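You operate a simulated robot arm through the tools that you are given. There is no shell and no other tool. Be economical: measure what you need, move in short steps, check, and stop when the job is done.

You are at the controls of a simulated two-armed robot. One attempt, no reset.

## Task
Hand out an oil change kit: the SHORT filter carton and 150 ml of engine oil, in the orange tray.
Fine: pump into the OIL jug; shut the spout valve again; spill nothing; leave the other jug and the air vents alone. Set down upright: measuring jug, what you pick out. Where these are worked on the way, their far stop is far enough and under half their travel is too little: spout valve.

Only the result counts: the job must be done as asked and must still hold three seconds after the hand-in. Knocking over, shifting, dropping, spilling or breaking anything else fails it.

## Robot
Two 7-joint arms with two-finger parallel grippers on one trunk, on a base that drives. Base frame: it is fixed to the floor where the robot stands at the start and does not move with it; the origin is under the middle of the robot, x ahead of it, y to its left, z up; the surface under the hand at the start is at about z = 0.9. Units: m, rad, N and s.
The left shoulder is at the start at [0.05, 0.168, 1.032], the right one opposite. With the tool pointing down near the work surface each hand reaches from about 0.1 to 0.64 m from the robot's upright axis, wherever it stands, measured 20 degrees to its own side. Places, roughly: brake fluid vent [0.2, -0.6, 1.3]; coolant vent [0.4, -0.4, 1.3]; inside of the orange tray [-1, -1.4, 0.9]; pump handle [0.7, 0, 1.2]; spout valve [0.6, -0.2, 1.2]; water vent [-0.8, -1.4, 1.3]. Payload 1.57 kg a hand.
The TCP of each hand is the grasp point between the finger pads, 0.03 m short of the fingertips. In the tool frame z runs along the fingers and y along their closing line. The gripper opens to 0.08 m. The fingers are 0.017 m wide and 0.012 m thick; the gripper's body (0.04 by 0.082 m) begins 0.08 m behind the TCP.
Orientation is that of the tool frame in the base frame, as [roll, pitch, yaw] about the fixed x, y, z axes, in that order (R = Rz(yaw) Ry(pitch) Rx(roll)). With the fingers straight down and closing along the base's y, the tool's x points along the base's -x, its y along +y and its z along -z.

## Interface
- The arms move only by the tool move_arm. It takes "left_steps", "right_steps" or both (then of equal length, played together; a hand with none holds still); each is a list of rows, each an object of numbers (a shift or turn left out is 0, a gripper value left out holds the last): "ax", "ay", "az": the turn, a rotation vector about the tool's x, y, z in units of 6 degrees (1.0 is 6 degrees); "tx", "ty", "tz": the shift along the tool's x, y, z in units of 50 mm (1.0 is 50 mm); "gripper": the finger opening in m, from 0 to 0.08. In form: [{"ax": .., "ay": .., "az": .., "tx": .., "ty": .., "tz": .., "gripper": ..}, ...]. A call has 1 to 8 rows; each row shifts and turns the commanded pose from where the row before left it, along the tool's axes as they then stand. A call with a number of a shift or a turn outside -1 to 1 is refused whole. Each row takes 0.2 s and may step no farther than 0.05 m and 0.15 rad from the row before; otherwise, or with a gripper value out of range, the whole call is refused. Where a pose cannot be reached the arm comes as near as it can. A force on the tool above 40 N (or 10 N above the force at the start of the call, whichever is more), or a blocked arm, ends the call early, and 0.2 s more pass. Each finger travels about 0.045 m/s and halts on what it meets, pressing with about 31 N; the grip force reading is that of the motor and also rises with nothing between the fingers. The clock runs only during rows and for 0.2 s after the last one: add rows that do not move to give the fingers time. It gives the time, the measured TCP pose, the force on the tool (base axes), the opening and the grip force at its end, in the units of the frame above (readings bear some noise), with the torque about the TCP (base axes, N m) and any sound that the robot's microphone picked up.
- Cameras (640 x 400 px; columns grow to the right, rows downward): "scene" is now at [0.0928, -0.0769, 1.2719]; the picture's right is [-0.83, -0.56, 0.00], its down [-0.22, 0.33, -0.92] and it looks along [0.52, -0.76, -0.39] (base axes); focal length 214 px, centre (320, 200). "left" rides on the left gripper at [0.072, 0.007, -0.122] in its tool frame; the picture's right is [-0.09, 1.00, 0.00], its down [-0.84, -0.08, -0.54] and it looks along [-0.54, -0.05, 0.84] (tool axes); focal length 238 px, centre (320, 200). "right" rides on the right gripper at [0.072, -0.007, -0.122] in its tool frame; the picture's right is [0.09, 1.00, 0.00], its down [-0.84, 0.08, -0.54] and it looks along [-0.54, 0.05, 0.84] (tool axes); focal length 238 px, centre (320, 200). There is no depth. A picture from a camera that has moved, and an enlarged one, comes with that camera's place and axes in the base frame and with its lens. The place of the scene camera against the robot may be out by one fixed shift of up to 0.018 m in any direction.
- capture(camera): a new picture of that camera. No time passes.
- move_column(by): slides the trunk up (or, below 0, down) by that many m; the arms and the scene camera ride with it, the base frame stays. It gives what a move gives, with no picture.
- steer(legs): drives the robot by 1 to 6 legs, each [ahead, left, turn to the left] in m, m and rad, along the robot's own axes; the way and the turn of a leg run together, so that a leg with both is an arc; at most 1.5 m and 3.142 rad a leg. The arms and the cameras ride along, it lands a little off, and it stops where it bumps. It gives what a move gives.
- pan_tilt(pan, tilt): turns the head with the scene camera to pan (to the left, within 1.396 rad either way) and tilt (down, from -0.506 to 1.204), counted from straight ahead of the robot. It gives what a move gives.
- inspect(camera, box): a new picture of the part [left, top, right, bottom] of that camera's present view, enlarged. No time passes.
- sign_off(): hands the job in; it is judged then, once.

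Work in short steps. Places have to be worked out from the pictures, the camera data and where the tool is seen: move nearer, look again, correct. Check each grasp and each placing, and mend what went wrong. You have 120 turns and 108 pictures in all, those below and enlarged ones among them. Open the grippers and draw the arms clear of the work before you hand the job in, unless the task says otherwise; then end with one line.

The tools are called after "Call:" by a JSON object that holds its "method" and its "body". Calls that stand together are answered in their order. move_arm: Moves the arms, as the interface text tells. Its arguments: {"type":"object","properties":{"left_steps":{"type":"array","items":{"type":"object","properties":{"ax":{"type":"number"},"ay":{"type":"number"},"az":{"type":"number"},"tx":{"type":"number"},"ty":{"type":"number"},"tz":{"type":"number"},"gripper":{"type":"number"}}}},"right_steps":{"type":"array","items":{"type":"object","properties":{"ax":{"type":"number"},"ay":{"type":"number"},"az":{"type":"number"},"tx":{"type":"number"},"ty":{"type":"number"},"tz":{"type":"number"},"gripper":{"type":"number"}}}}},"required":[]} The other tools are called the same way: move_column (by) slides the trunk up or down; steer (legs) drives the base; pan_tilt (pan, tilt) turns the head that bears the scene camera; capture (camera) takes a picture; inspect (camera, box) takes an enlarged picture of a part of a camera's view; sign_off () hands the job in.

At the start:

```text
time: 0.0
left_position: [0.4071, -0.0527, 1.1492]
left_orientation: [-3.14, 0.002, -3.141]
left_contact_force: [0.1, -0.1, -0.3]
left_moment: [0.01, 0.01, -0.02]
left_grip_width: 0.0799
left_gripper_force: 0.0
right_position: [0.2948, -0.3728, 1.1503]
right_orientation: [-3.141, 0.001, -3.141]
right_contact_force: [0.2, -0.3, -0.5]
right_moment: [0.04, -0.01, -0.01]
right_grip_width: 0.0797
right_gripper_force: 0.1
trunk travel left (down, up): [-0.2, 0.243]
robot x, y, heading: [0.0021, -0.0008, 0.003]
head pan, tilt: [-0.97, 0.405]
```

scene: 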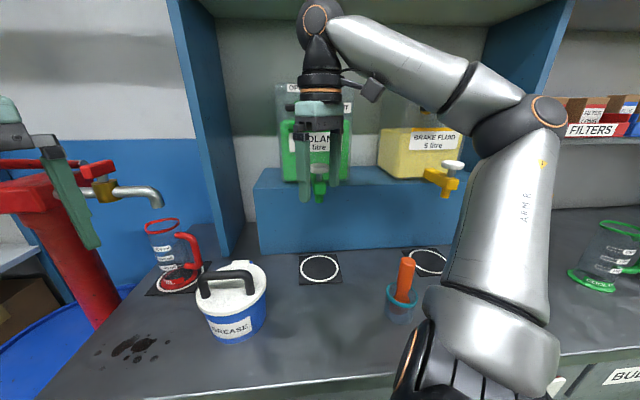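
right: 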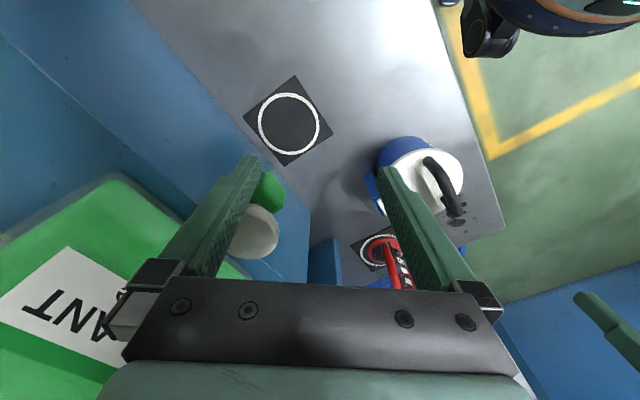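
left: 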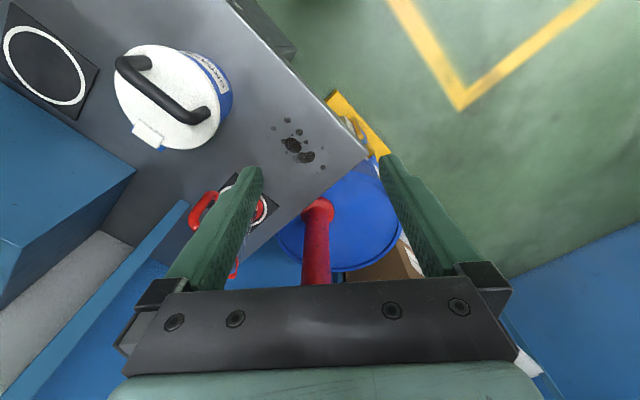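

The red jug stands under the spout next to a rotary/lever pump on a blue drum. I'll look more closely at the pump and jug, then around the room.

Call:
{"method": "pan_tilt", "body": {"pan": -0.3, "tilt": 0.4}}

Call:
{"method": "inspect", "body": {"camera": "scene", "box": [0, 80, 640, 400]}}

Call:
{"method": "capture", "body": {"camera": "scene"}}

```text
time: 1.1
left_position: [0.4077, -0.0521, 1.1504]
left_orientation: [-3.139, 0.0, -3.141]
left_contact_force: [0.3, 0.1, -0.7]
left_moment: [0.0, -0.03, 0.01]
left_grip_width: 0.0803
left_gripper_force: 0.0
right_position: [0.2928, -0.3732, 1.1514]
right_orientation: [3.141, 0.0, -3.14]
right_contact_force: [-0.3, -0.2, 0.3]
right_moment: [0.0, 0.04, 0.03]
right_grip_width: 0.0801
right_gripper_force: 0.0
trunk travel left (down, up): [-0.2, 0.243]
robot x, y, heading: [0.0019, 0.0025, -0.002]
head pan, tilt: [-0.3, 0.4]
```

```text
1.00 times, centred on (320, 240) of scene (not enlarged: the box is as wide or as high as the picture)
camera zoom: at [0.129, -0.0279, 1.2723], right [-0.3, -0.96, 0.0], down [-0.37, 0.12, -0.92], along [0.88, -0.27, -0.39], focal length 214 px, centre (320, 160)
```

zoom: 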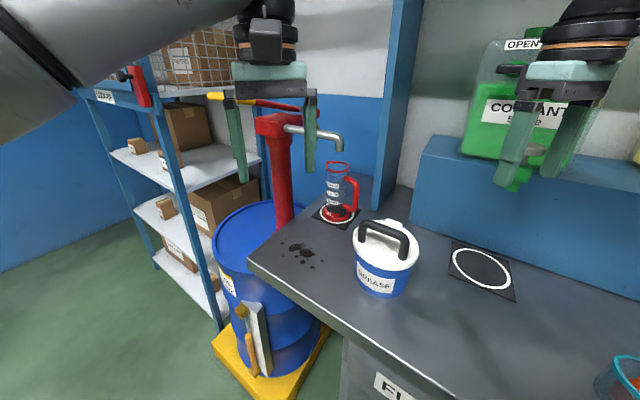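

```text
103 pictures are left
camera scene: at [0.129, -0.0279, 1.2723], right [-0.3, -0.96, 0.0], down [-0.37, 0.12, -0.92], along [0.88, -0.27, -0.39], focal length 214 px, centre (320, 200)
```

scene: 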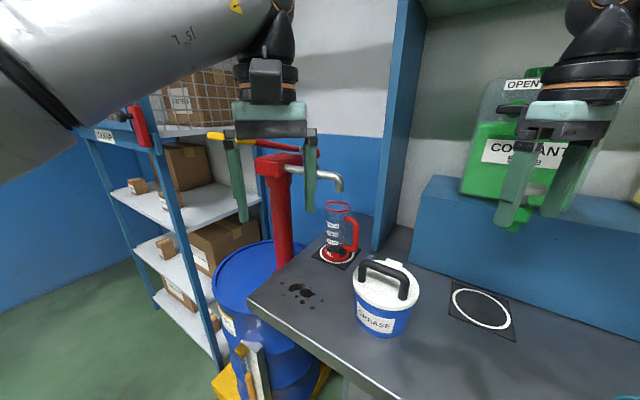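

The left hand hides the pump head. I'll move it left and back, then zoom in on the pump.

Call:
{"method": "move_arm", "body": {"left_steps": [{"ty": 0.9}, {"ty": 0.9}, {"ty": 0.9}, {"ty": 0.9}, {"ty": 0.9}]}}

Call:
{"method": "inspect", "body": {"camera": "scene", "box": [190, 110, 430, 260]}}

```text
time: 2.2
left_position: [0.4073, 0.1749, 1.1487]
left_orientation: [-3.141, -0.001, -3.141]
left_contact_force: [-0.3, -0.2, -0.4]
left_moment: [-0.03, 0.0, 0.0]
left_grip_width: 0.0798
left_gripper_force: 0.0
right_position: [0.2941, -0.3715, 1.1512]
right_orientation: [-3.141, 0.001, 3.141]
right_contact_force: [-0.3, -1.0, -0.2]
right_moment: [0.0, -0.01, -0.03]
right_grip_width: 0.0799
right_gripper_force: 0.0
trunk travel left (down, up): [-0.2, 0.243]
robot x, y, heading: [0.0012, -0.0027, -0.003]
head pan, tilt: [-0.3, 0.4]
```

```text
2.67 times, centred on (310, 185) of scene
camera zoom: at [0.1288, -0.0274, 1.2724], right [-0.3, -0.96, 0.0], down [-0.37, 0.11, -0.92], along [0.88, -0.27, -0.39], focal length 572 px, centre (347, 240)
```

zoom: 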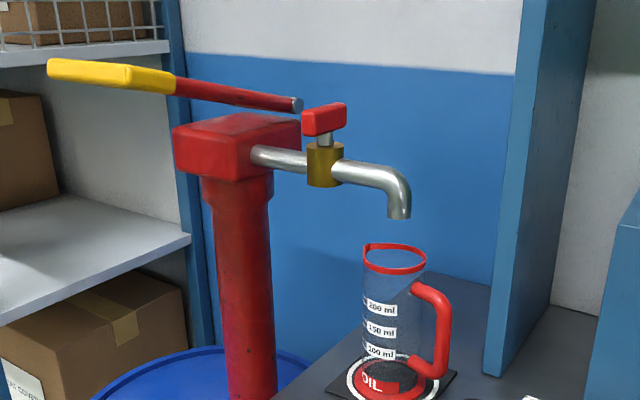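

The OIL jug is under the spout, the valve is on the spout, and the lever's yellow grip points towards the left. I'll raise the trunk and look down at the pump.

Call:
{"method": "move_column", "body": {"by": 0.2}}

Call:
{"method": "pan_tilt", "body": {"pan": -0.25, "tilt": 0.65}}

Call:
{"method": "inspect", "body": {"camera": "scene", "box": [200, 90, 440, 240]}}

Call:
{"method": "capture", "body": {"camera": "left"}}

```text
time: 4.4
left_position: [0.4084, 0.1734, 1.3481]
left_orientation: [-3.14, 0.0, -3.139]
left_contact_force: [-0.1, -0.8, -0.4]
left_moment: [-0.02, -0.05, -0.01]
left_grip_width: 0.0799
left_gripper_force: 0.0
right_position: [0.2942, -0.3738, 1.349]
right_orientation: [3.14, 0.0, 3.141]
right_contact_force: [-0.5, 0.4, -0.3]
right_moment: [0.01, 0.02, -0.01]
right_grip_width: 0.08
right_gripper_force: 0.0
trunk travel left (down, up): [-0.4, 0.043]
robot x, y, heading: [0.0016, -0.002, 0.001]
head pan, tilt: [-0.3, 0.4]
```

```text
time: 5.2
left_position: [0.4074, 0.1733, 1.3488]
left_orientation: [-3.139, 0.0, -3.139]
left_contact_force: [-0.5, -0.2, 0.5]
left_moment: [-0.01, 0.0, 0.0]
left_grip_width: 0.0802
left_gripper_force: 0.1
right_position: [0.2937, -0.3744, 1.3498]
right_orientation: [3.141, 0.0, 3.141]
right_contact_force: [-0.9, 0.3, 1.0]
right_moment: [0.01, 0.0, 0.02]
right_grip_width: 0.0797
right_gripper_force: 0.0
trunk travel left (down, up): [-0.4, 0.043]
robot x, y, heading: [0.0002, 0.0024, -0.001]
head pan, tilt: [-0.25, 0.649]
```

```text
2.67 times, centred on (320, 165) of scene
camera zoom: at [0.1246, -0.0219, 1.4499], right [-0.25, -0.97, 0.0], down [-0.59, 0.15, -0.8], along [0.77, -0.2, -0.6], focal length 572 px, centre (320, 293)
```

zoom: 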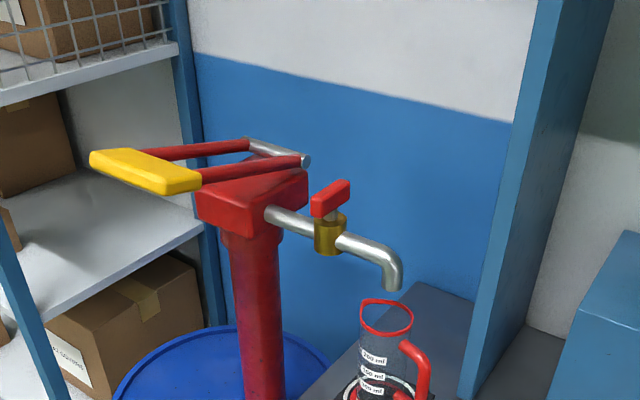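

```text
100 pictures are left
camera left: at [0.3364, 0.1813, 1.4722], right [0.09, 1.0, 0.0], down [0.84, -0.08, 0.54], along [0.54, -0.05, -0.84], focal length 238 px, centre (320, 200)
```

left: 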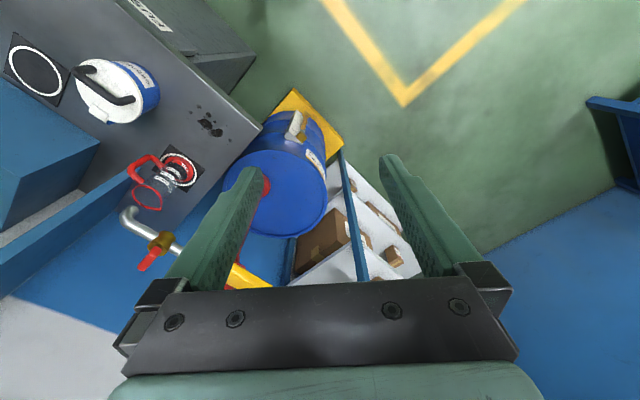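

The geometry works out as follows:
- **Bench:** it runs along direction (-0.78, -0.63), facing about heading -0.89.
- **Valve knob:** about (0.65, -0.17, 1.165), lying across the pipe, so it is closed.
- **Lever:** a U-shaped yoke with its yellow bar near (0.668, 0.02, 1.21) and its pivot behind.

I'll pull both hands in, then turn to face the bench.

Call:
{"method": "move_arm", "body": {"left_steps": [{"tx": 0.9}, {"tx": 0.9}, {"tx": 0.6}], "right_steps": [{"tx": 0.8, "ty": 0.3}, {"tx": 0.2, "ty": 0.5}, {}]}}

Call:
{"method": "steer", "body": {"legs": [[0, 0, -0.89]]}}

Call:
{"method": "pan_tilt", "body": {"pan": 0.2, "tilt": 0.5}}

Call:
{"method": "capture", "body": {"camera": "scene"}}

```text
time: 6.0
left_position: [0.2855, 0.1752, 1.3481]
left_orientation: [-3.141, 0.0, -3.14]
left_contact_force: [0.1, -0.5, -0.8]
left_moment: [-0.04, -0.01, 0.01]
left_grip_width: 0.08
left_gripper_force: 0.1
right_position: [0.242, -0.3344, 1.3507]
right_orientation: [3.14, -0.001, 3.14]
right_contact_force: [-0.6, -0.3, -0.2]
right_moment: [0.03, 0.0, 0.02]
right_grip_width: 0.0803
right_gripper_force: 0.1
trunk travel left (down, up): [-0.4, 0.043]
robot x, y, heading: [0.0017, 0.0009, 0.002]
head pan, tilt: [-0.25, 0.649]
```

```text
time: 8.7
left_position: [0.3162, -0.1129, 1.3483]
left_orientation: [-3.139, 0.0, 2.257]
left_contact_force: [0.1, -0.9, 0.2]
left_moment: [-0.01, 0.01, -0.03]
left_grip_width: 0.0799
left_gripper_force: 0.1
right_position: [-0.1051, -0.4001, 1.3504]
right_orientation: [-3.141, 0.0, 2.255]
right_contact_force: [-0.4, -0.7, -1.3]
right_moment: [-0.02, -0.03, -0.02]
right_grip_width: 0.0799
right_gripper_force: 0.1
trunk travel left (down, up): [-0.4, 0.043]
robot x, y, heading: [-0.0009, -0.0018, -0.888]
head pan, tilt: [-0.25, 0.649]
```

```text
time: 9.6
left_position: [0.3159, -0.1132, 1.3488]
left_orientation: [-3.14, 0.0, 2.257]
left_contact_force: [0.2, -0.6, -0.6]
left_moment: [0.0, -0.02, 0.0]
left_grip_width: 0.0799
left_gripper_force: 0.0
right_position: [-0.1047, -0.399, 1.3507]
right_orientation: [3.142, 0.001, 2.255]
right_contact_force: [0.3, -0.5, -0.3]
right_moment: [-0.01, -0.01, 0.01]
right_grip_width: 0.0801
right_gripper_force: 0.0
trunk travel left (down, up): [-0.4, 0.043]
robot x, y, heading: [-0.0014, -0.0009, -0.887]
head pan, tilt: [0.201, 0.499]
```

```text
99 pictures are left
camera scene: at [0.0961, -0.0893, 1.4632], right [-0.63, -0.77, 0.0], down [-0.37, 0.3, -0.88], along [0.68, -0.56, -0.48], focal length 214 px, centre (320, 200)
```

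scene: 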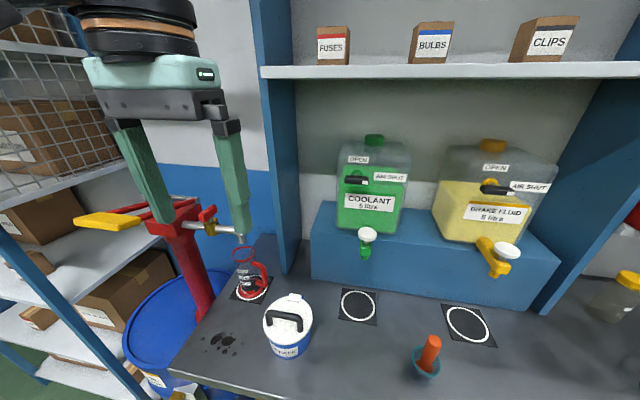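

Facing the bench now. I'll drive 0.33 m left along it so the valve and lever come within comfortable reach.

Call:
{"method": "steer", "body": {"legs": [[0, 0.33, 0]]}}

Call:
{"method": "pan_tilt", "body": {"pan": 0.1, "tilt": 0.6}}

Call:
{"method": "capture", "body": {"camera": "scene"}}

Call:
{"method": "capture", "body": {"camera": "right"}}

Call:
{"method": "capture", "body": {"camera": "left"}}

```text
time: 13.0
left_position: [0.5676, 0.0909, 1.3481]
left_orientation: [-3.139, 0.0, 2.257]
left_contact_force: [0.0, -0.2, 0.3]
left_moment: [-0.03, 0.0, 0.01]
left_grip_width: 0.08
left_gripper_force: 0.1
right_position: [0.1457, -0.1961, 1.3504]
right_orientation: [-3.142, 0.001, 2.255]
right_contact_force: [-0.6, 0.5, 0.2]
right_moment: [0.0, 0.03, -0.02]
right_grip_width: 0.0802
right_gripper_force: 0.1
trunk travel left (down, up): [-0.4, 0.043]
robot x, y, heading: [0.2516, 0.2, -0.886]
head pan, tilt: [0.201, 0.499]
```

```text
time: 13.7
left_position: [0.5674, 0.0913, 1.3494]
left_orientation: [-3.14, 0.001, 2.257]
left_contact_force: [-0.3, 0.0, 0.5]
left_moment: [0.01, 0.01, -0.01]
left_grip_width: 0.08
left_gripper_force: 0.1
right_position: [0.1443, -0.1954, 1.3508]
right_orientation: [3.141, 0.0, 2.256]
right_contact_force: [0.6, -0.2, -0.1]
right_moment: [0.0, -0.05, 0.01]
right_grip_width: 0.0802
right_gripper_force: 0.0
trunk travel left (down, up): [-0.4, 0.043]
robot x, y, heading: [0.2519, 0.2053, -0.89]
head pan, tilt: [0.099, 0.6]
```

```text
98 pictures are left
camera scene: at [0.3381, 0.1095, 1.4541], right [-0.71, -0.71, 0.0], down [-0.4, 0.4, -0.83], along [0.58, -0.58, -0.56], focal length 214 px, centre (320, 200)
```

scene: 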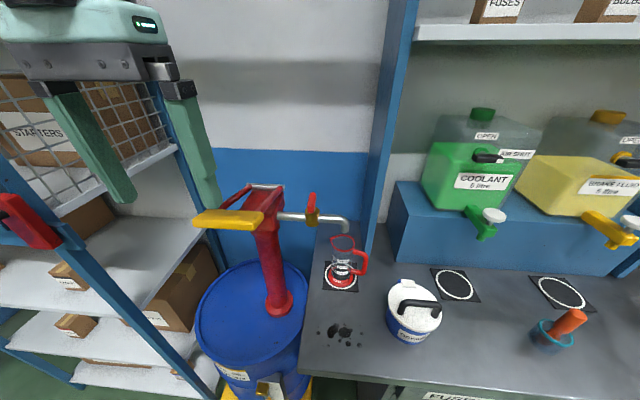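

```text
97 pictures are left
camera right: at [0.0934, -0.1447, 1.4723], right [0.71, 0.7, 0.0], down [0.59, -0.6, 0.54], along [0.38, -0.39, -0.84], focal length 238 px, centre (320, 200)
```

right: 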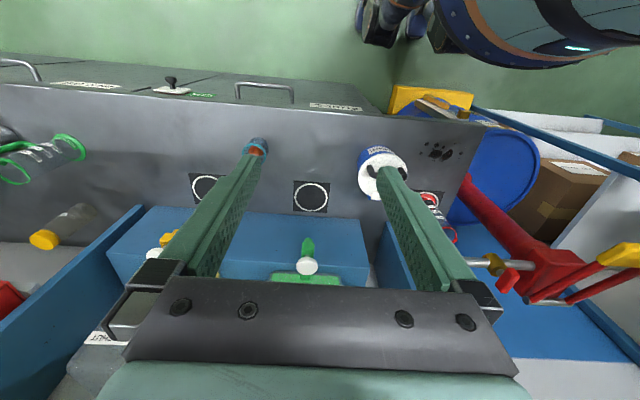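

```text
96 pictures are left
camera left: at [0.5273, 0.1515, 1.4719], right [0.83, 0.56, 0.0], down [0.47, -0.7, 0.54], along [0.3, -0.45, -0.84], focal length 238 px, centre (320, 200)
```

left: 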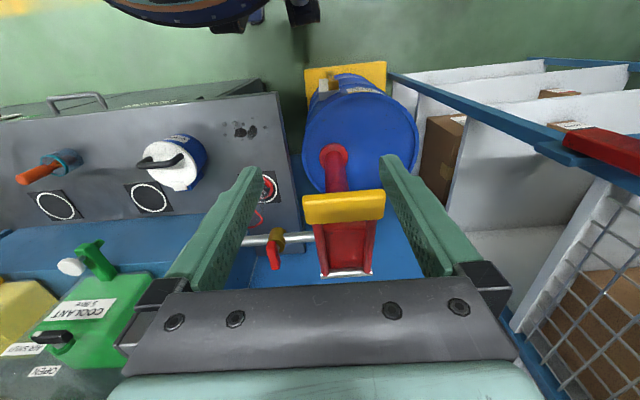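

I'll zoom in on the valve, spout and jug from this better angle.

Call:
{"method": "inspect", "body": {"camera": "scene", "box": [180, 170, 404, 310]}}

Call:
{"method": "inspect", "body": {"camera": "left", "box": [220, 160, 412, 280]}}

```text
2.86 times, centred on (292, 240) of scene
camera zoom: at [0.3381, 0.1095, 1.4541], right [-0.71, -0.71, 0.0], down [-0.4, 0.4, -0.83], along [0.58, -0.58, -0.56], focal length 613 px, centre (400, 86)
```

zoom: 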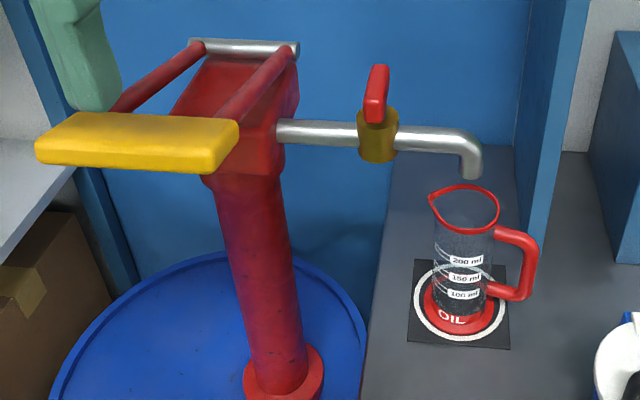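

```text
3.33 times, centred on (316, 220) of left
camera zoom: at [0.5273, 0.1515, 1.4719], right [0.83, 0.56, 0.0], down [0.47, -0.7, 0.54], along [0.3, -0.45, -0.84], focal length 794 px, centre (333, 133)
```

zoom: 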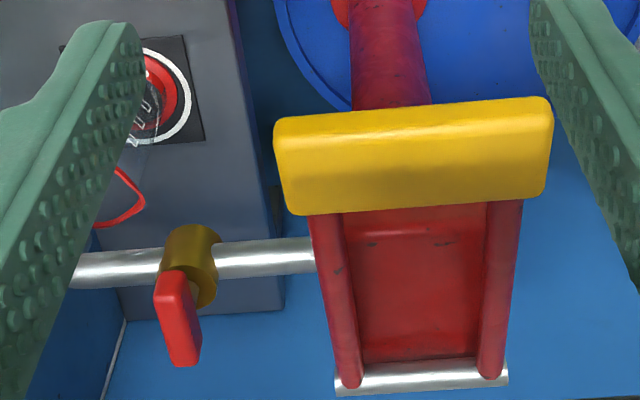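

From the two views, the yellow bar is centred near (0.648, 0.025, 1.222), its pivot is near (0.756, -0.11, 1.185), and the knob is near (0.623, -0.14, 1.188). I'll bring the left hand over the bar, turned so it closes across it, and bring the right hand part of the way to the valve.

Call:
{"method": "move_arm", "body": {"left_steps": [{"tx": -1, "ty": 0.2}, {"tx": -1, "ty": 0.2}, {"az": 1}, {"az": 1}, {"az": 1}, {"az": 1}, {"az": 1}, {"az": 1}], "right_steps": [{"ty": 0.6}, {"ty": 0.6}, {"ty": 0.6}, {"ty": 0.6}, {"ty": 0.6}, {"ty": 0.6}, {}, {}]}}

Call:
{"method": "move_arm", "body": {"left_steps": [{"az": 1}, {"az": 1}, {"az": 1}, {"az": 1}, {"az": 1}, {"az": 1}, {"az": 1}, {"az": 1}]}}

Call:
{"method": "capture", "body": {"camera": "left"}}

Call:
{"method": "capture", "body": {"camera": "right"}}

```text
refused: row 1 steps farther than a row can; nothing moved
```

```text
time: 15.5
left_position: [0.5676, 0.0906, 1.3478]
left_orientation: [-3.14, 0.001, 1.417]
left_contact_force: [0.3, 0.8, 0.2]
left_moment: [0.03, 0.01, -0.02]
left_grip_width: 0.08
left_gripper_force: 0.1
right_position: [0.1456, -0.1963, 1.3502]
right_orientation: [-3.141, 0.0, 2.256]
right_contact_force: [-0.2, 0.1, 0.2]
right_moment: [0.0, -0.02, -0.02]
right_grip_width: 0.08
right_gripper_force: 0.1
trunk travel left (down, up): [-0.4, 0.043]
robot x, y, heading: [0.249, 0.2037, -0.884]
head pan, tilt: [0.099, 0.6]
```

```text
93 pictures are left
camera left: at [0.5854, 0.1619, 1.4721], right [0.97, -0.24, 0.0], down [-0.2, -0.81, 0.54], along [-0.13, -0.53, -0.84], focal length 238 px, centre (320, 200)
```

left: 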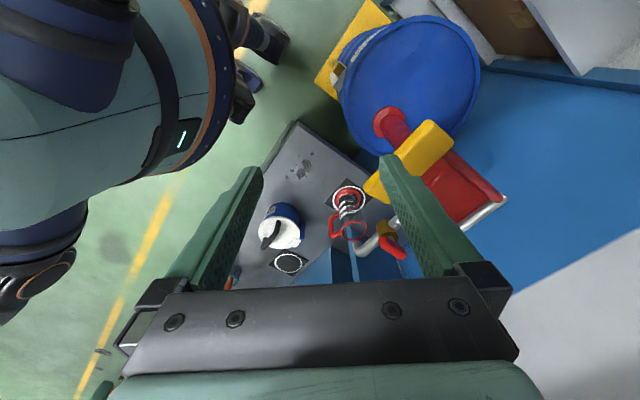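

```text
92 pictures are left
camera right: at [0.0934, -0.1447, 1.4723], right [0.71, 0.7, 0.0], down [0.59, -0.6, 0.54], along [0.38, -0.39, -0.84], focal length 238 px, centre (320, 200)
```

right: 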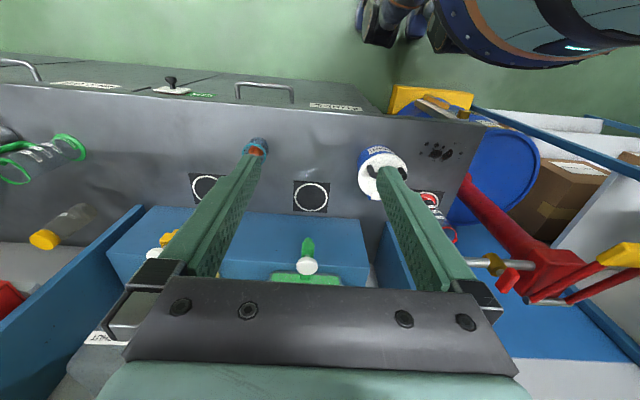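

I'll finish the turn, then shift over the bar. The right hand moves sideways at the same time.

Call:
{"method": "move_arm", "body": {"left_steps": [{"az": 1}, {"az": 1}, {"az": 1}, {"az": 1}, {"az": 1}, {"az": 1}, {"az": 0.97}], "right_steps": [{"ty": 0.8}, {"ty": 0.8}, {"ty": 0.8}, {"ty": 0.8}, {"ty": 0.8}, {}, {}]}}

Call:
{"method": "move_arm", "body": {"left_steps": [{"ty": 0.9}, {"ty": 0.9, "tx": 0.2}, {"ty": 0.2, "tx": 0.2}]}}

Call:
{"method": "capture", "body": {"camera": "left"}}

Call:
{"method": "capture", "body": {"camera": "right"}}

```text
time: 17.1
left_position: [0.5024, 0.1, 1.3035]
left_orientation: [-3.141, 0.002, 0.694]
left_contact_force: [0.3, -0.1, -0.3]
left_moment: [0.03, -0.02, 0.01]
left_grip_width: 0.0802
left_gripper_force: 0.0
left hand out of reach, approached as far as the arm can: row 3, 4, 5, 6, 7
right_position: [0.2987, -0.0713, 1.3512]
right_orientation: [3.14, -0.004, 2.257]
right_contact_force: [-4.1, -4.4, -2.2]
right_moment: [0.41, -0.56, 0.45]
right_grip_width: 0.08
right_gripper_force: 0.0
trunk travel left (down, up): [-0.4, 0.043]
robot x, y, heading: [0.2517, 0.2009, -0.887]
head pan, tilt: [0.099, 0.6]
stopped in row 7 (right hand): the force on the tool passed its limit at 42 N (the readings are from after the stop); the commanded pose is now the measured one
```

```text
time: 17.9
left_position: [0.5093, 0.0651, 1.2721]
left_orientation: [3.138, 0.004, 0.696]
left_contact_force: [0.1, 0.3, 0.8]
left_moment: [0.02, 0.0, 0.01]
left_grip_width: 0.0798
left_gripper_force: 0.1
left hand out of reach, approached as far as the arm can: row 1, 2, 3
right_position: [0.2999, -0.0706, 1.3516]
right_orientation: [3.14, -0.003, 2.257]
right_contact_force: [-4.8, -8.0, -0.6]
right_moment: [0.85, -0.62, 0.65]
right_grip_width: 0.08
right_gripper_force: 0.0
trunk travel left (down, up): [-0.4, 0.043]
robot x, y, heading: [0.2493, 0.1998, -0.887]
head pan, tilt: [0.099, 0.6]
```

```text
91 pictures are left
camera left: at [0.5697, 0.1078, 1.3953], right [0.57, -0.82, 0.0], down [-0.69, -0.48, 0.54], along [-0.45, -0.31, -0.84], focal length 238 px, centre (320, 200)
```

left: 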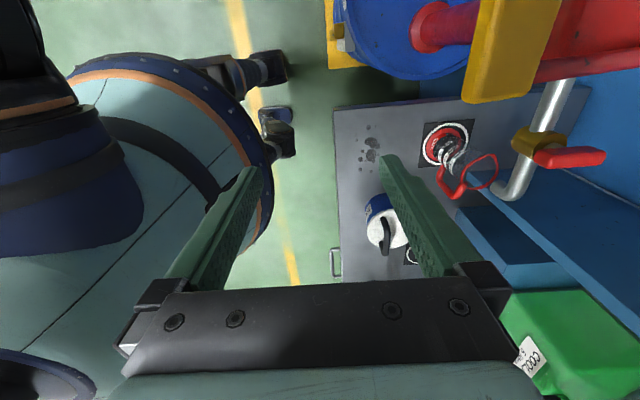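

```text
90 pictures are left
camera right: at [0.2484, -0.0199, 1.4729], right [0.71, 0.7, 0.0], down [0.59, -0.6, 0.54], along [0.38, -0.38, -0.84], focal length 238 px, centre (320, 200)
```

right: 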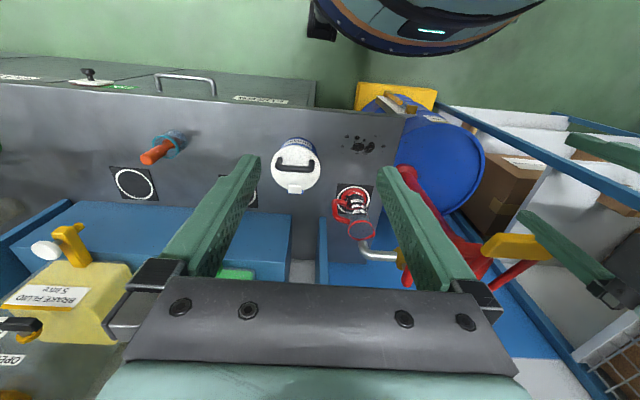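

The left arm runs out of wrist travel at this yaw, and the arms touched. A better plan is to keep the default yaw and grip one of the lever's red side rods, which run along my forward axis. I'll undo the left turn and separate the arms.

Call:
{"method": "move_arm", "body": {"right_steps": [{"ty": -1}, {"ty": -1}]}}

Call:
{"method": "move_arm", "body": {"left_steps": [{"tz": -0.5, "ty": -0.7}, {"tz": -0.5, "az": -1}, {"tz": -0.5, "az": -1}, {"az": -1}, {"az": -1}, {"az": -1}, {"az": -1}, {"az": -1}]}}

Call:
{"method": "move_arm", "body": {"left_steps": [{"az": -1}, {"az": -1}, {"az": -1}, {"az": -1}, {"az": -1}, {"az": -1}, {"az": -1}, {"az": -0.9}]}}

Call:
{"method": "capture", "body": {"camera": "left"}}

Call:
{"method": "capture", "body": {"camera": "scene"}}

```text
time: 18.5
left_position: [0.5082, 0.0668, 1.2727]
left_orientation: [3.139, 0.002, 0.696]
left_contact_force: [-0.6, 0.0, 0.9]
left_moment: [0.03, -0.02, 0.0]
left_grip_width: 0.0799
left_gripper_force: 0.0
right_position: [0.2208, -0.1345, 1.3515]
right_orientation: [3.14, -0.001, 2.258]
right_contact_force: [0.8, 0.3, -0.7]
right_moment: [0.02, 0.03, 0.01]
right_grip_width: 0.0802
right_gripper_force: 0.1
trunk travel left (down, up): [-0.4, 0.043]
robot x, y, heading: [0.2536, 0.2016, -0.888]
head pan, tilt: [0.099, 0.6]
```

```text
time: 20.3
left_position: [0.4869, 0.094, 1.3462]
left_orientation: [-3.14, 0.002, 1.428]
left_contact_force: [-0.5, -1.1, -0.3]
left_moment: [-0.04, 0.0, 0.03]
left_grip_width: 0.0799
left_gripper_force: 0.0
right_position: [0.2207, -0.1348, 1.3517]
right_orientation: [3.139, -0.001, 2.256]
right_contact_force: [0.1, -0.3, 0.4]
right_moment: [-0.01, 0.0, -0.03]
right_grip_width: 0.0798
right_gripper_force: 0.0
trunk travel left (down, up): [-0.4, 0.043]
robot x, y, heading: [0.2503, 0.2019, -0.887]
head pan, tilt: [0.099, 0.6]
```

```text
time: 22.1
left_position: [0.4847, 0.0936, 1.3475]
left_orientation: [-3.14, 0.0, 2.258]
left_contact_force: [1.1, 1.0, -0.1]
left_moment: [0.02, -0.01, 0.02]
left_grip_width: 0.0797
left_gripper_force: 0.0
right_position: [0.2216, -0.1359, 1.3504]
right_orientation: [3.141, -0.002, 2.257]
right_contact_force: [0.9, -1.0, -0.1]
right_moment: [-0.01, -0.02, -0.01]
right_grip_width: 0.0801
right_gripper_force: 0.1
trunk travel left (down, up): [-0.4, 0.043]
robot x, y, heading: [0.2486, 0.2015, -0.89]
head pan, tilt: [0.099, 0.6]
```

```text
89 pictures are left
camera left: at [0.4471, 0.154, 1.4712], right [0.83, 0.56, 0.0], down [0.47, -0.69, 0.54], along [0.3, -0.45, -0.84], focal length 238 px, centre (320, 200)
```

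left: 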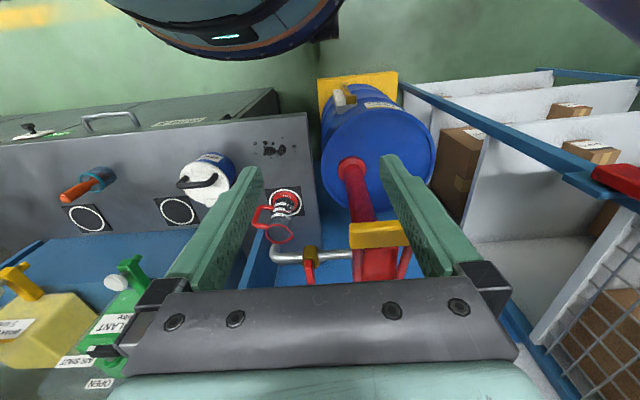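

```text
88 pictures are left
camera scene: at [0.338, 0.1095, 1.4541], right [-0.71, -0.71, 0.0], down [-0.4, 0.4, -0.83], along [0.58, -0.58, -0.56], focal length 214 px, centre (320, 200)
```

scene: 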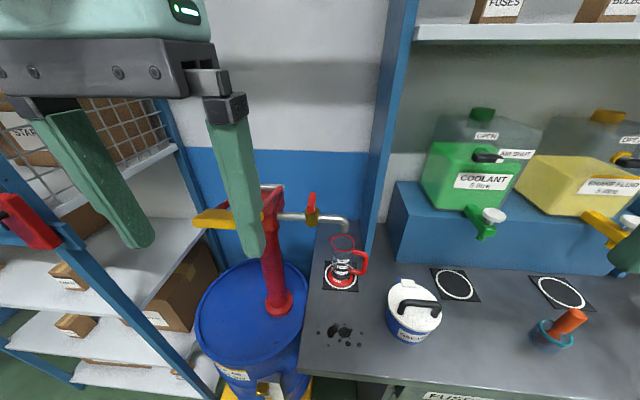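

The side rods straddle the pump head, so a finger won't fit inside. I need to close across the yellow bar instead, so I'll test the opposite wrist turn on the left hand, in free space.

Call:
{"method": "move_arm", "body": {"left_steps": [{"az": -1}, {"az": -1}, {"az": -1}, {"az": -1}, {"az": -1}, {"az": -1}, {"az": -1}, {"az": -1}], "right_steps": [{"az": 1}, {"az": 1}, {"az": 1}, {"az": 1}, {"az": 1}, {"az": 1}, {"az": 1}, {"az": 1}]}}

Call:
{"method": "move_arm", "body": {"left_steps": [{"az": -1}, {"az": -1}, {"az": -1}, {"az": -1}, {"az": -1}, {"az": -1}, {"az": -1}], "right_steps": [{"az": 1}, {"az": 1}, {"az": 1}, {"az": 1}, {"az": 1}, {"az": 1}, {"az": 1}]}}

```text
time: 23.9
left_position: [0.4857, 0.0944, 1.3473]
left_orientation: [3.141, -0.001, 3.095]
left_contact_force: [-0.2, 0.1, 1.1]
left_moment: [-0.01, -0.02, 0.04]
left_grip_width: 0.08
left_gripper_force: 0.0
right_position: [0.2227, -0.1338, 1.3504]
right_orientation: [-3.14, -0.004, 1.416]
right_contact_force: [-0.3, -0.2, -0.5]
right_moment: [0.04, 0.01, -0.02]
right_grip_width: 0.08
right_gripper_force: 0.1
trunk travel left (down, up): [-0.4, 0.043]
robot x, y, heading: [0.252, 0.2037, -0.888]
head pan, tilt: [0.099, 0.6]
```

```text
time: 25.5
left_position: [0.4864, 0.0932, 1.3477]
left_orientation: [-3.14, -0.001, -2.455]
left_contact_force: [0.4, 0.0, -0.3]
left_moment: [0.01, 0.01, 0.01]
left_grip_width: 0.0802
left_gripper_force: 0.1
right_position: [0.2215, -0.1344, 1.3515]
right_orientation: [-3.14, -0.003, 0.683]
right_contact_force: [0.2, 0.0, 0.6]
right_moment: [0.02, 0.04, -0.01]
right_grip_width: 0.08
right_gripper_force: 0.1
trunk travel left (down, up): [-0.4, 0.043]
robot x, y, heading: [0.2506, 0.201, -0.886]
head pan, tilt: [0.099, 0.6]
```

Both hands can turn a full 90° that way. I'll park the left hand to the left and bring the right hand back to its default yaw for the knob.

Call:
{"method": "move_arm", "body": {"left_steps": [{"tx": -0.9}, {"tx": -0.9}, {"tx": -0.9}, {"tx": -0.9}, {}, {}, {}, {}], "right_steps": [{"az": -1}, {"az": -1}, {"az": -1}, {"az": -1}, {"az": -1}, {"az": -1}, {"az": -1}, {"az": -1}]}}

Call:
{"method": "move_arm", "body": {"right_steps": [{"az": -1}, {"az": -1}, {"az": -1}, {"az": -1}, {"az": -1}, {"az": -1}, {"az": -1}]}}

Call:
{"method": "move_arm", "body": {"right_steps": [{"ty": 0.9}, {"ty": 0.9}, {"ty": 0.9}, {"ty": 0.9}, {"ty": 0.9}, {"tx": -0.9}, {"tx": -0.9}, {"tx": -0.6}]}}

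Call:
{"method": "capture", "body": {"camera": "right"}}

```text
time: 27.3
left_position: [0.6181, 0.1822, 1.3301]
left_orientation: [-3.141, -0.001, -2.456]
left_contact_force: [0.4, 0.3, 0.2]
left_moment: [0.03, -0.04, 0.0]
left_grip_width: 0.08
left_gripper_force: 0.1
left hand out of reach, approached as far as the arm can: row 4
right_position: [0.2213, -0.134, 1.3511]
right_orientation: [3.141, -0.003, 1.525]
right_contact_force: [0.0, 0.4, -1.1]
right_moment: [0.0, -0.02, 0.01]
right_grip_width: 0.0801
right_gripper_force: 0.0
trunk travel left (down, up): [-0.4, 0.043]
robot x, y, heading: [0.2482, 0.2047, -0.891]
head pan, tilt: [0.099, 0.6]
```

```text
time: 28.9
left_position: [0.6185, 0.1823, 1.3309]
left_orientation: [-3.14, -0.002, -2.457]
left_contact_force: [0.5, -0.2, 0.7]
left_moment: [-0.01, -0.06, -0.01]
left_grip_width: 0.0801
left_gripper_force: 0.0
right_position: [0.2228, -0.1329, 1.3503]
right_orientation: [3.141, -0.002, 2.259]
right_contact_force: [0.4, 0.1, 0.0]
right_moment: [0.02, -0.01, -0.04]
right_grip_width: 0.0803
right_gripper_force: 0.2
trunk travel left (down, up): [-0.4, 0.043]
robot x, y, heading: [0.2488, 0.2035, -0.886]
head pan, tilt: [0.099, 0.6]
```

```text
time: 29.7
left_position: [0.6185, 0.1822, 1.3297]
left_orientation: [-3.141, -0.002, -2.456]
left_contact_force: [-0.5, 0.0, 0.1]
left_moment: [0.04, 0.0, -0.01]
left_grip_width: 0.08
left_gripper_force: 0.2
right_position: [0.3056, -0.0756, 1.3485]
right_orientation: [-3.136, -0.018, 2.249]
right_contact_force: [-11.9, -8.8, -0.5]
right_moment: [1.14, -1.69, 1.34]
right_grip_width: 0.0801
right_gripper_force: 0.0
right hand out of reach, approached as far as the arm can: row 3
trunk travel left (down, up): [-0.4, 0.043]
robot x, y, heading: [0.2493, 0.2029, -0.89]
head pan, tilt: [0.099, 0.6]
stopped in row 3 (right hand): the force on the tool passed its limit at 61 N (the readings are from after the stop); the commanded pose is now the measured one
```

```text
87 pictures are left
camera right: at [0.2564, -0.0251, 1.4714], right [0.72, 0.7, -0.01], down [0.59, -0.61, 0.53], along [0.36, -0.38, -0.85], focal length 238 px, centre (320, 200)
```

right: 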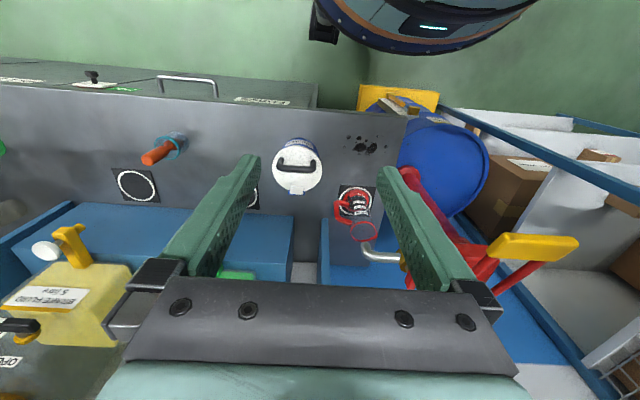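

The right hand stops at the same place both times with the left hand well away. It's probably the forearm against the robot's own trunk or head. I'll back off, reach forward first, then go left.

Call:
{"method": "move_arm", "body": {"right_steps": [{"ty": -1}, {"tx": -0.9}, {"tx": -0.9}, {"tx": -0.9}, {"tx": -0.6}, {}]}}

Call:
{"method": "move_arm", "body": {"right_steps": [{"ty": 0.8}, {"ty": 0.8}, {"ty": 0.8}, {"ty": 0.5}, {}]}}

Call:
{"method": "capture", "body": {"camera": "right"}}

Call:
{"method": "capture", "body": {"camera": "scene"}}

```text
time: 31.1
left_position: [0.6175, 0.1826, 1.3295]
left_orientation: [-3.14, 0.0, -2.457]
left_contact_force: [-1.1, -0.4, -0.2]
left_moment: [0.02, 0.01, 0.01]
left_grip_width: 0.08
left_gripper_force: 0.0
right_position: [0.3537, -0.2343, 1.3336]
right_orientation: [-3.137, -0.016, 2.247]
right_contact_force: [0.0, 0.8, -0.5]
right_moment: [-0.02, 0.0, -0.01]
right_grip_width: 0.08
right_gripper_force: 0.1
right hand out of reach, approached as far as the arm can: row 4, 5
trunk travel left (down, up): [-0.4, 0.043]
robot x, y, heading: [0.2545, 0.2025, -0.887]
head pan, tilt: [0.099, 0.6]
```

```text
time: 32.3
left_position: [0.6184, 0.182, 1.3294]
left_orientation: [-3.141, -0.001, -2.458]
left_contact_force: [0.9, 0.7, -0.3]
left_moment: [0.01, 0.01, -0.03]
left_grip_width: 0.0799
left_gripper_force: 0.0
right_position: [0.3662, -0.1661, 1.2988]
right_orientation: [-3.136, -0.02, 2.244]
right_contact_force: [0.5, 0.7, 0.2]
right_moment: [-0.01, 0.01, 0.03]
right_grip_width: 0.08
right_gripper_force: 0.1
right hand out of reach, approached as far as the arm can: row 1, 2, 3, 4
trunk travel left (down, up): [-0.4, 0.043]
robot x, y, heading: [0.2493, 0.2015, -0.887]
head pan, tilt: [0.099, 0.6]
```

```text
86 pictures are left
camera right: at [0.3176, -0.1153, 1.422], right [0.72, 0.69, -0.01], down [0.59, -0.61, 0.53], along [0.36, -0.38, -0.85], focal length 238 px, centre (320, 200)
```

right: 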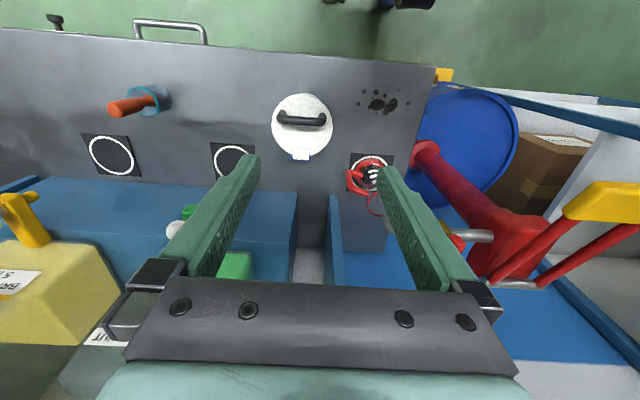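

```text
85 pictures are left
camera scene: at [0.338, 0.1096, 1.4541], right [-0.71, -0.71, 0.0], down [-0.4, 0.4, -0.83], along [0.58, -0.58, -0.56], focal length 214 px, centre (320, 200)
```

scene: 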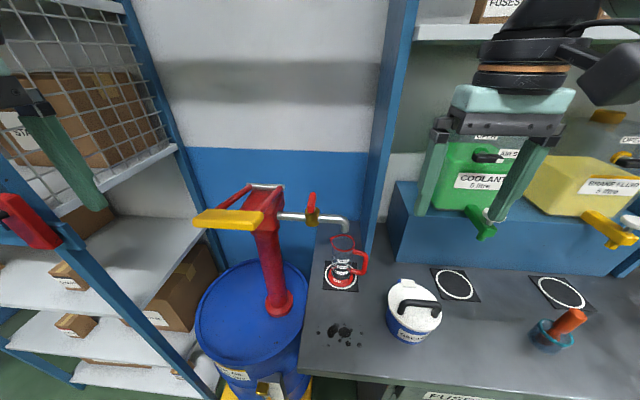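

The right arm can't reach far enough forward this high up, but the left arm is well placed for both valve and lever. I'll park the right hand back to the right and unwind the left hand to its default yaw for the knob.

Call:
{"method": "move_arm", "body": {"left_steps": [{"tx": 0.9}, {"tx": 0.9}, {"az": 1}, {"az": 1}, {"az": 1}, {"az": 1}, {"az": 1}, {"az": 1}], "right_steps": [{"tx": 0.7}, {"tx": 0.7, "ty": -0.7}, {"tx": 0.7, "ty": -0.7}, {"ty": -0.9}, {"ty": -0.5}, {}, {}, {}]}}

Call:
{"method": "move_arm", "body": {"left_steps": [{"az": 1}, {"az": 1}, {"az": 1}, {"az": 1}, {"az": 1}, {"az": 1}, {"az": 1}, {"az": 1}]}}

Call:
{"method": "move_arm", "body": {"left_steps": [{"az": 1, "ty": -0.8}, {"ty": -0.9}, {"ty": -0.6}, {}]}}

Call:
{"method": "capture", "body": {"camera": "left"}}

```text
time: 34.1
left_position: [0.5492, 0.125, 1.3291]
left_orientation: [-3.139, -0.001, -3.088]
left_contact_force: [-0.3, 0.1, -0.2]
left_moment: [0.0, 0.0, -0.03]
left_grip_width: 0.08
left_gripper_force: 0.0
right_position: [0.1913, -0.1725, 1.3014]
right_orientation: [-3.136, -0.017, 2.245]
right_contact_force: [0.3, 0.3, 0.3]
right_moment: [-0.01, 0.03, 0.03]
right_grip_width: 0.0798
right_gripper_force: 0.0
trunk travel left (down, up): [-0.4, 0.043]
robot x, y, heading: [0.2529, 0.2046, -0.89]
head pan, tilt: [0.099, 0.6]
```

```text
time: 35.9
left_position: [0.548, 0.1246, 1.3304]
left_orientation: [-3.14, 0.002, 2.358]
left_contact_force: [-1.1, -0.1, -0.4]
left_moment: [-0.02, -0.01, -0.01]
left_grip_width: 0.0799
left_gripper_force: 0.0
right_position: [0.1912, -0.1718, 1.3014]
right_orientation: [-3.134, -0.018, 2.245]
right_contact_force: [-1.2, -0.3, -0.9]
right_moment: [-0.01, -0.02, 0.0]
right_grip_width: 0.0798
right_gripper_force: 0.0
trunk travel left (down, up): [-0.4, 0.043]
robot x, y, heading: [0.2526, 0.1999, -0.89]
head pan, tilt: [0.099, 0.6]
```

```text
time: 36.9
left_position: [0.4627, 0.0519, 1.3312]
left_orientation: [-3.138, 0.003, 2.257]
left_contact_force: [-0.5, -0.3, -0.4]
left_moment: [0.0, 0.03, -0.01]
left_grip_width: 0.0801
left_gripper_force: 0.0
right_position: [0.1912, -0.1718, 1.3013]
right_orientation: [-3.134, -0.018, 2.245]
right_contact_force: [0.3, -0.1, -0.5]
right_moment: [-0.03, 0.02, 0.0]
right_grip_width: 0.08
right_gripper_force: 0.1
trunk travel left (down, up): [-0.4, 0.043]
robot x, y, heading: [0.2477, 0.2037, -0.886]
head pan, tilt: [0.099, 0.6]
```

```text
84 pictures are left
camera left: at [0.423, 0.1111, 1.4544], right [0.83, 0.56, 0.0], down [0.47, -0.7, 0.54], along [0.3, -0.45, -0.84], focal length 238 px, centre (320, 200)
```

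left: 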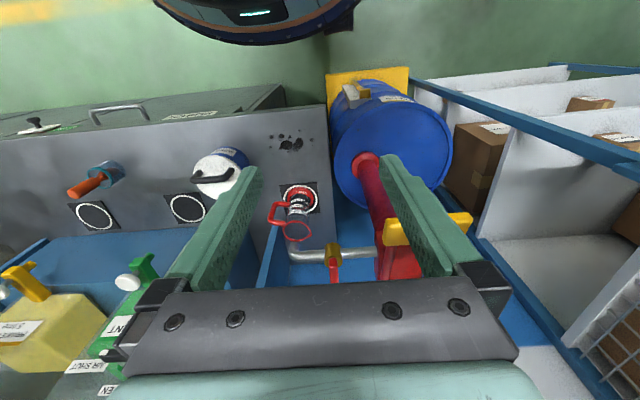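

Two left-camera views put the knob at about (0.633, -0.157, 1.157), 0.27 m straight ahead of the left hand. I'll move forward to just above it.

Call:
{"method": "move_arm", "body": {"left_steps": [{"tx": -0.9, "tz": 0.2}, {"tx": -0.9, "tz": 0.2}, {"tx": -0.9, "tz": 0.2}, {"tx": -0.9, "tz": 0.2}, {"tx": -0.9}, {"tx": -0.5}, {}]}}

Call:
{"method": "capture", "body": {"camera": "left"}}

Call:
{"method": "capture", "body": {"camera": "scene"}}

```text
time: 38.5
left_position: [0.6212, -0.1434, 1.2914]
left_orientation: [-3.141, 0.002, 2.254]
left_contact_force: [0.1, 0.3, -0.5]
left_moment: [-0.02, 0.0, 0.01]
left_grip_width: 0.0799
left_gripper_force: 0.1
right_position: [0.1914, -0.1721, 1.3014]
right_orientation: [-3.133, -0.017, 2.246]
right_contact_force: [0.0, 0.0, 1.1]
right_moment: [-0.02, -0.01, 0.01]
right_grip_width: 0.0803
right_gripper_force: 0.1
trunk travel left (down, up): [-0.4, 0.043]
robot x, y, heading: [0.2507, 0.2073, -0.893]
head pan, tilt: [0.099, 0.6]
```

```text
83 pictures are left
camera left: at [0.5814, -0.0825, 1.4154], right [0.83, 0.56, 0.0], down [0.47, -0.7, 0.54], along [0.3, -0.45, -0.84], focal length 238 px, centre (320, 200)
```

left: 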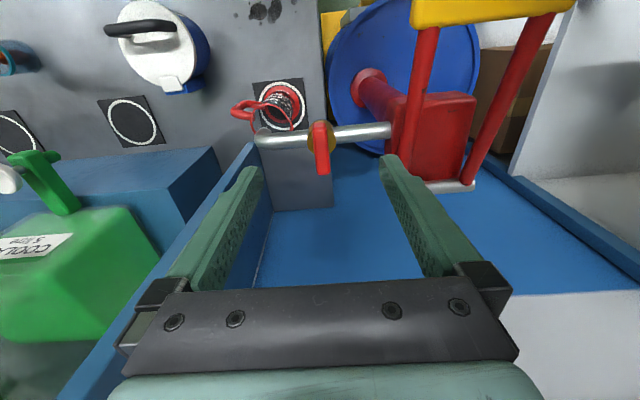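

```text
82 pictures are left
camera scene: at [0.3381, 0.1098, 1.4541], right [-0.71, -0.71, 0.0], down [-0.4, 0.4, -0.83], along [0.58, -0.58, -0.56], focal length 214 px, centre (320, 200)
```

scene: 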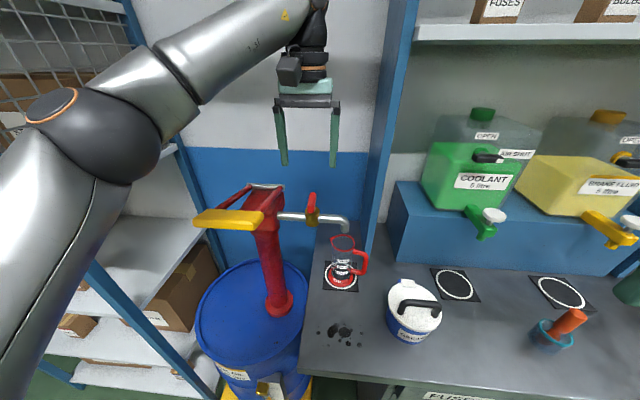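

The knob lies straight under the hand's centre line, about 23 mm further forward. I'll correct that and descend to 1.21 before looking again.

Call:
{"method": "move_arm", "body": {"left_steps": [{"tx": -0.46, "gripper": 0.06}, {"tz": 0.8}, {"tz": 0.8}, {}]}}

Call:
{"method": "capture", "body": {"camera": "left"}}

Call:
{"method": "inspect", "body": {"camera": "scene", "box": [230, 130, 390, 230]}}

```text
time: 39.5
left_position: [0.6353, -0.1613, 1.2111]
left_orientation: [-3.14, 0.001, 2.254]
left_contact_force: [0.7, -0.6, -0.4]
left_moment: [-0.04, 0.01, 0.02]
left_grip_width: 0.0599
left_gripper_force: 0.0
right_position: [0.1911, -0.1737, 1.3004]
right_orientation: [-3.132, -0.02, 2.245]
right_contact_force: [-0.7, 0.2, 0.4]
right_moment: [0.0, 0.0, -0.02]
right_grip_width: 0.0799
right_gripper_force: 0.0
trunk travel left (down, up): [-0.4, 0.043]
robot x, y, heading: [0.2506, 0.2049, -0.888]
head pan, tilt: [0.099, 0.6]
```

```text
81 pictures are left
camera left: at [0.5961, -0.1004, 1.3345], right [0.83, 0.56, 0.0], down [0.47, -0.7, 0.54], along [0.3, -0.45, -0.84], focal length 238 px, centre (320, 200)
```

left: 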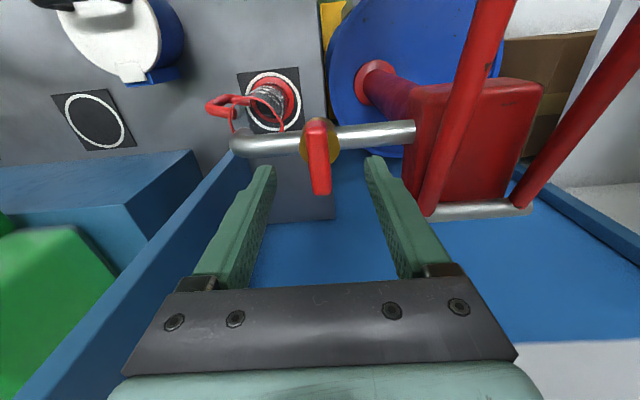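

```text
4.00 times, centred on (310, 180) of scene
camera zoom: at [0.3379, 0.1098, 1.4541], right [-0.71, -0.71, 0.0], down [-0.4, 0.4, -0.83], along [0.58, -0.58, -0.56], focal length 858 px, centre (360, 280)
```

zoom: 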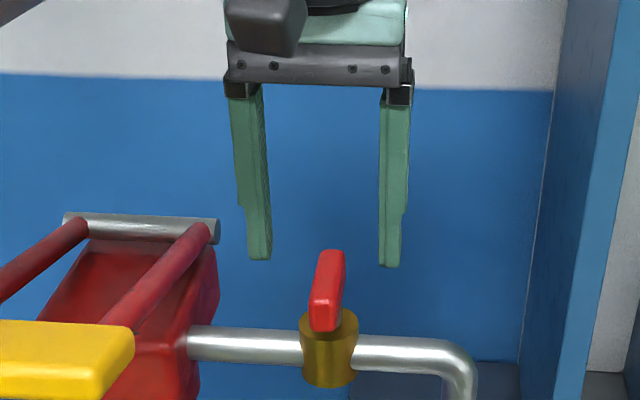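

The fingers straddle the knob. I'll descend to 1.176 and close on it.

Call:
{"method": "move_arm", "body": {"left_steps": [{"tz": 0.4}, {"tz": 0.34}, {"gripper": 0.0}, {}, {}, {}]}}

Call:
{"method": "capture", "body": {"camera": "left"}}

```text
time: 40.9
left_position: [0.6365, -0.1619, 1.1734]
left_orientation: [-3.14, 0.004, 2.256]
left_contact_force: [-1.2, -2.0, -0.5]
left_moment: [0.08, -0.38, 0.18]
left_grip_width: 0.0157
left_gripper_force: 25.7
right_position: [0.191, -0.1726, 1.3007]
right_orientation: [-3.134, -0.017, 2.246]
right_contact_force: [-0.1, 0.1, -0.8]
right_moment: [0.01, 0.0, -0.01]
right_grip_width: 0.0801
right_gripper_force: 0.1
trunk travel left (down, up): [-0.4, 0.043]
robot x, y, heading: [0.2546, 0.2049, -0.887]
head pan, tilt: [0.099, 0.6]
```

```text
79 pictures are left
camera left: at [0.5955, -0.1011, 1.2971], right [0.83, 0.56, 0.0], down [0.47, -0.7, 0.54], along [0.3, -0.45, -0.84], focal length 238 px, centre (320, 200)
```

left: 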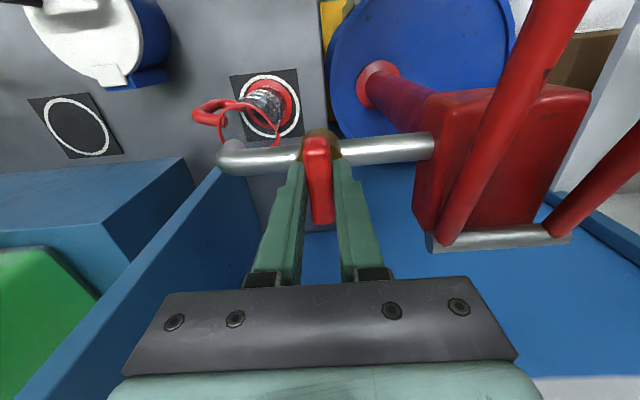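

The knob is gripped (15.7 mm wide) with its centre close to the TCP. I'll turn it in the direction my wrist has travel for (az negative) and watch the torque.

Call:
{"method": "move_arm", "body": {"left_steps": [{"az": -0.8}, {"az": -0.8}, {"az": -0.8}]}}

Call:
{"method": "inspect", "body": {"camera": "scene", "box": [230, 150, 390, 250]}}

```text
time: 41.7
left_position: [0.6348, -0.1612, 1.1748]
left_orientation: [-3.14, 0.001, 2.507]
left_contact_force: [-0.8, -3.0, 1.2]
left_moment: [0.15, -0.29, -0.04]
left_grip_width: 0.0159
left_gripper_force: 31.4
right_position: [0.1912, -0.1727, 1.3018]
right_orientation: [-3.135, -0.017, 2.247]
right_contact_force: [0.5, 0.1, 0.1]
right_moment: [0.02, -0.02, 0.02]
right_grip_width: 0.0801
right_gripper_force: 0.0
trunk travel left (down, up): [-0.4, 0.043]
robot x, y, heading: [0.2517, 0.2024, -0.88]
head pan, tilt: [0.099, 0.6]
```

```text
4.00 times, centred on (310, 200) of scene
camera zoom: at [0.3378, 0.1091, 1.4541], right [-0.71, -0.71, 0.0], down [-0.4, 0.4, -0.83], along [0.58, -0.58, -0.56], focal length 858 px, centre (360, 200)
```

zoom: 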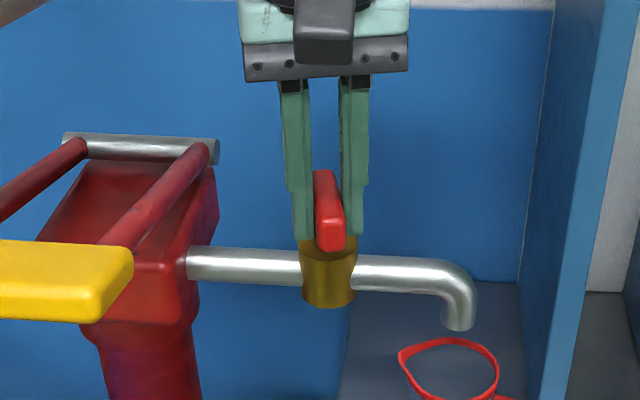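

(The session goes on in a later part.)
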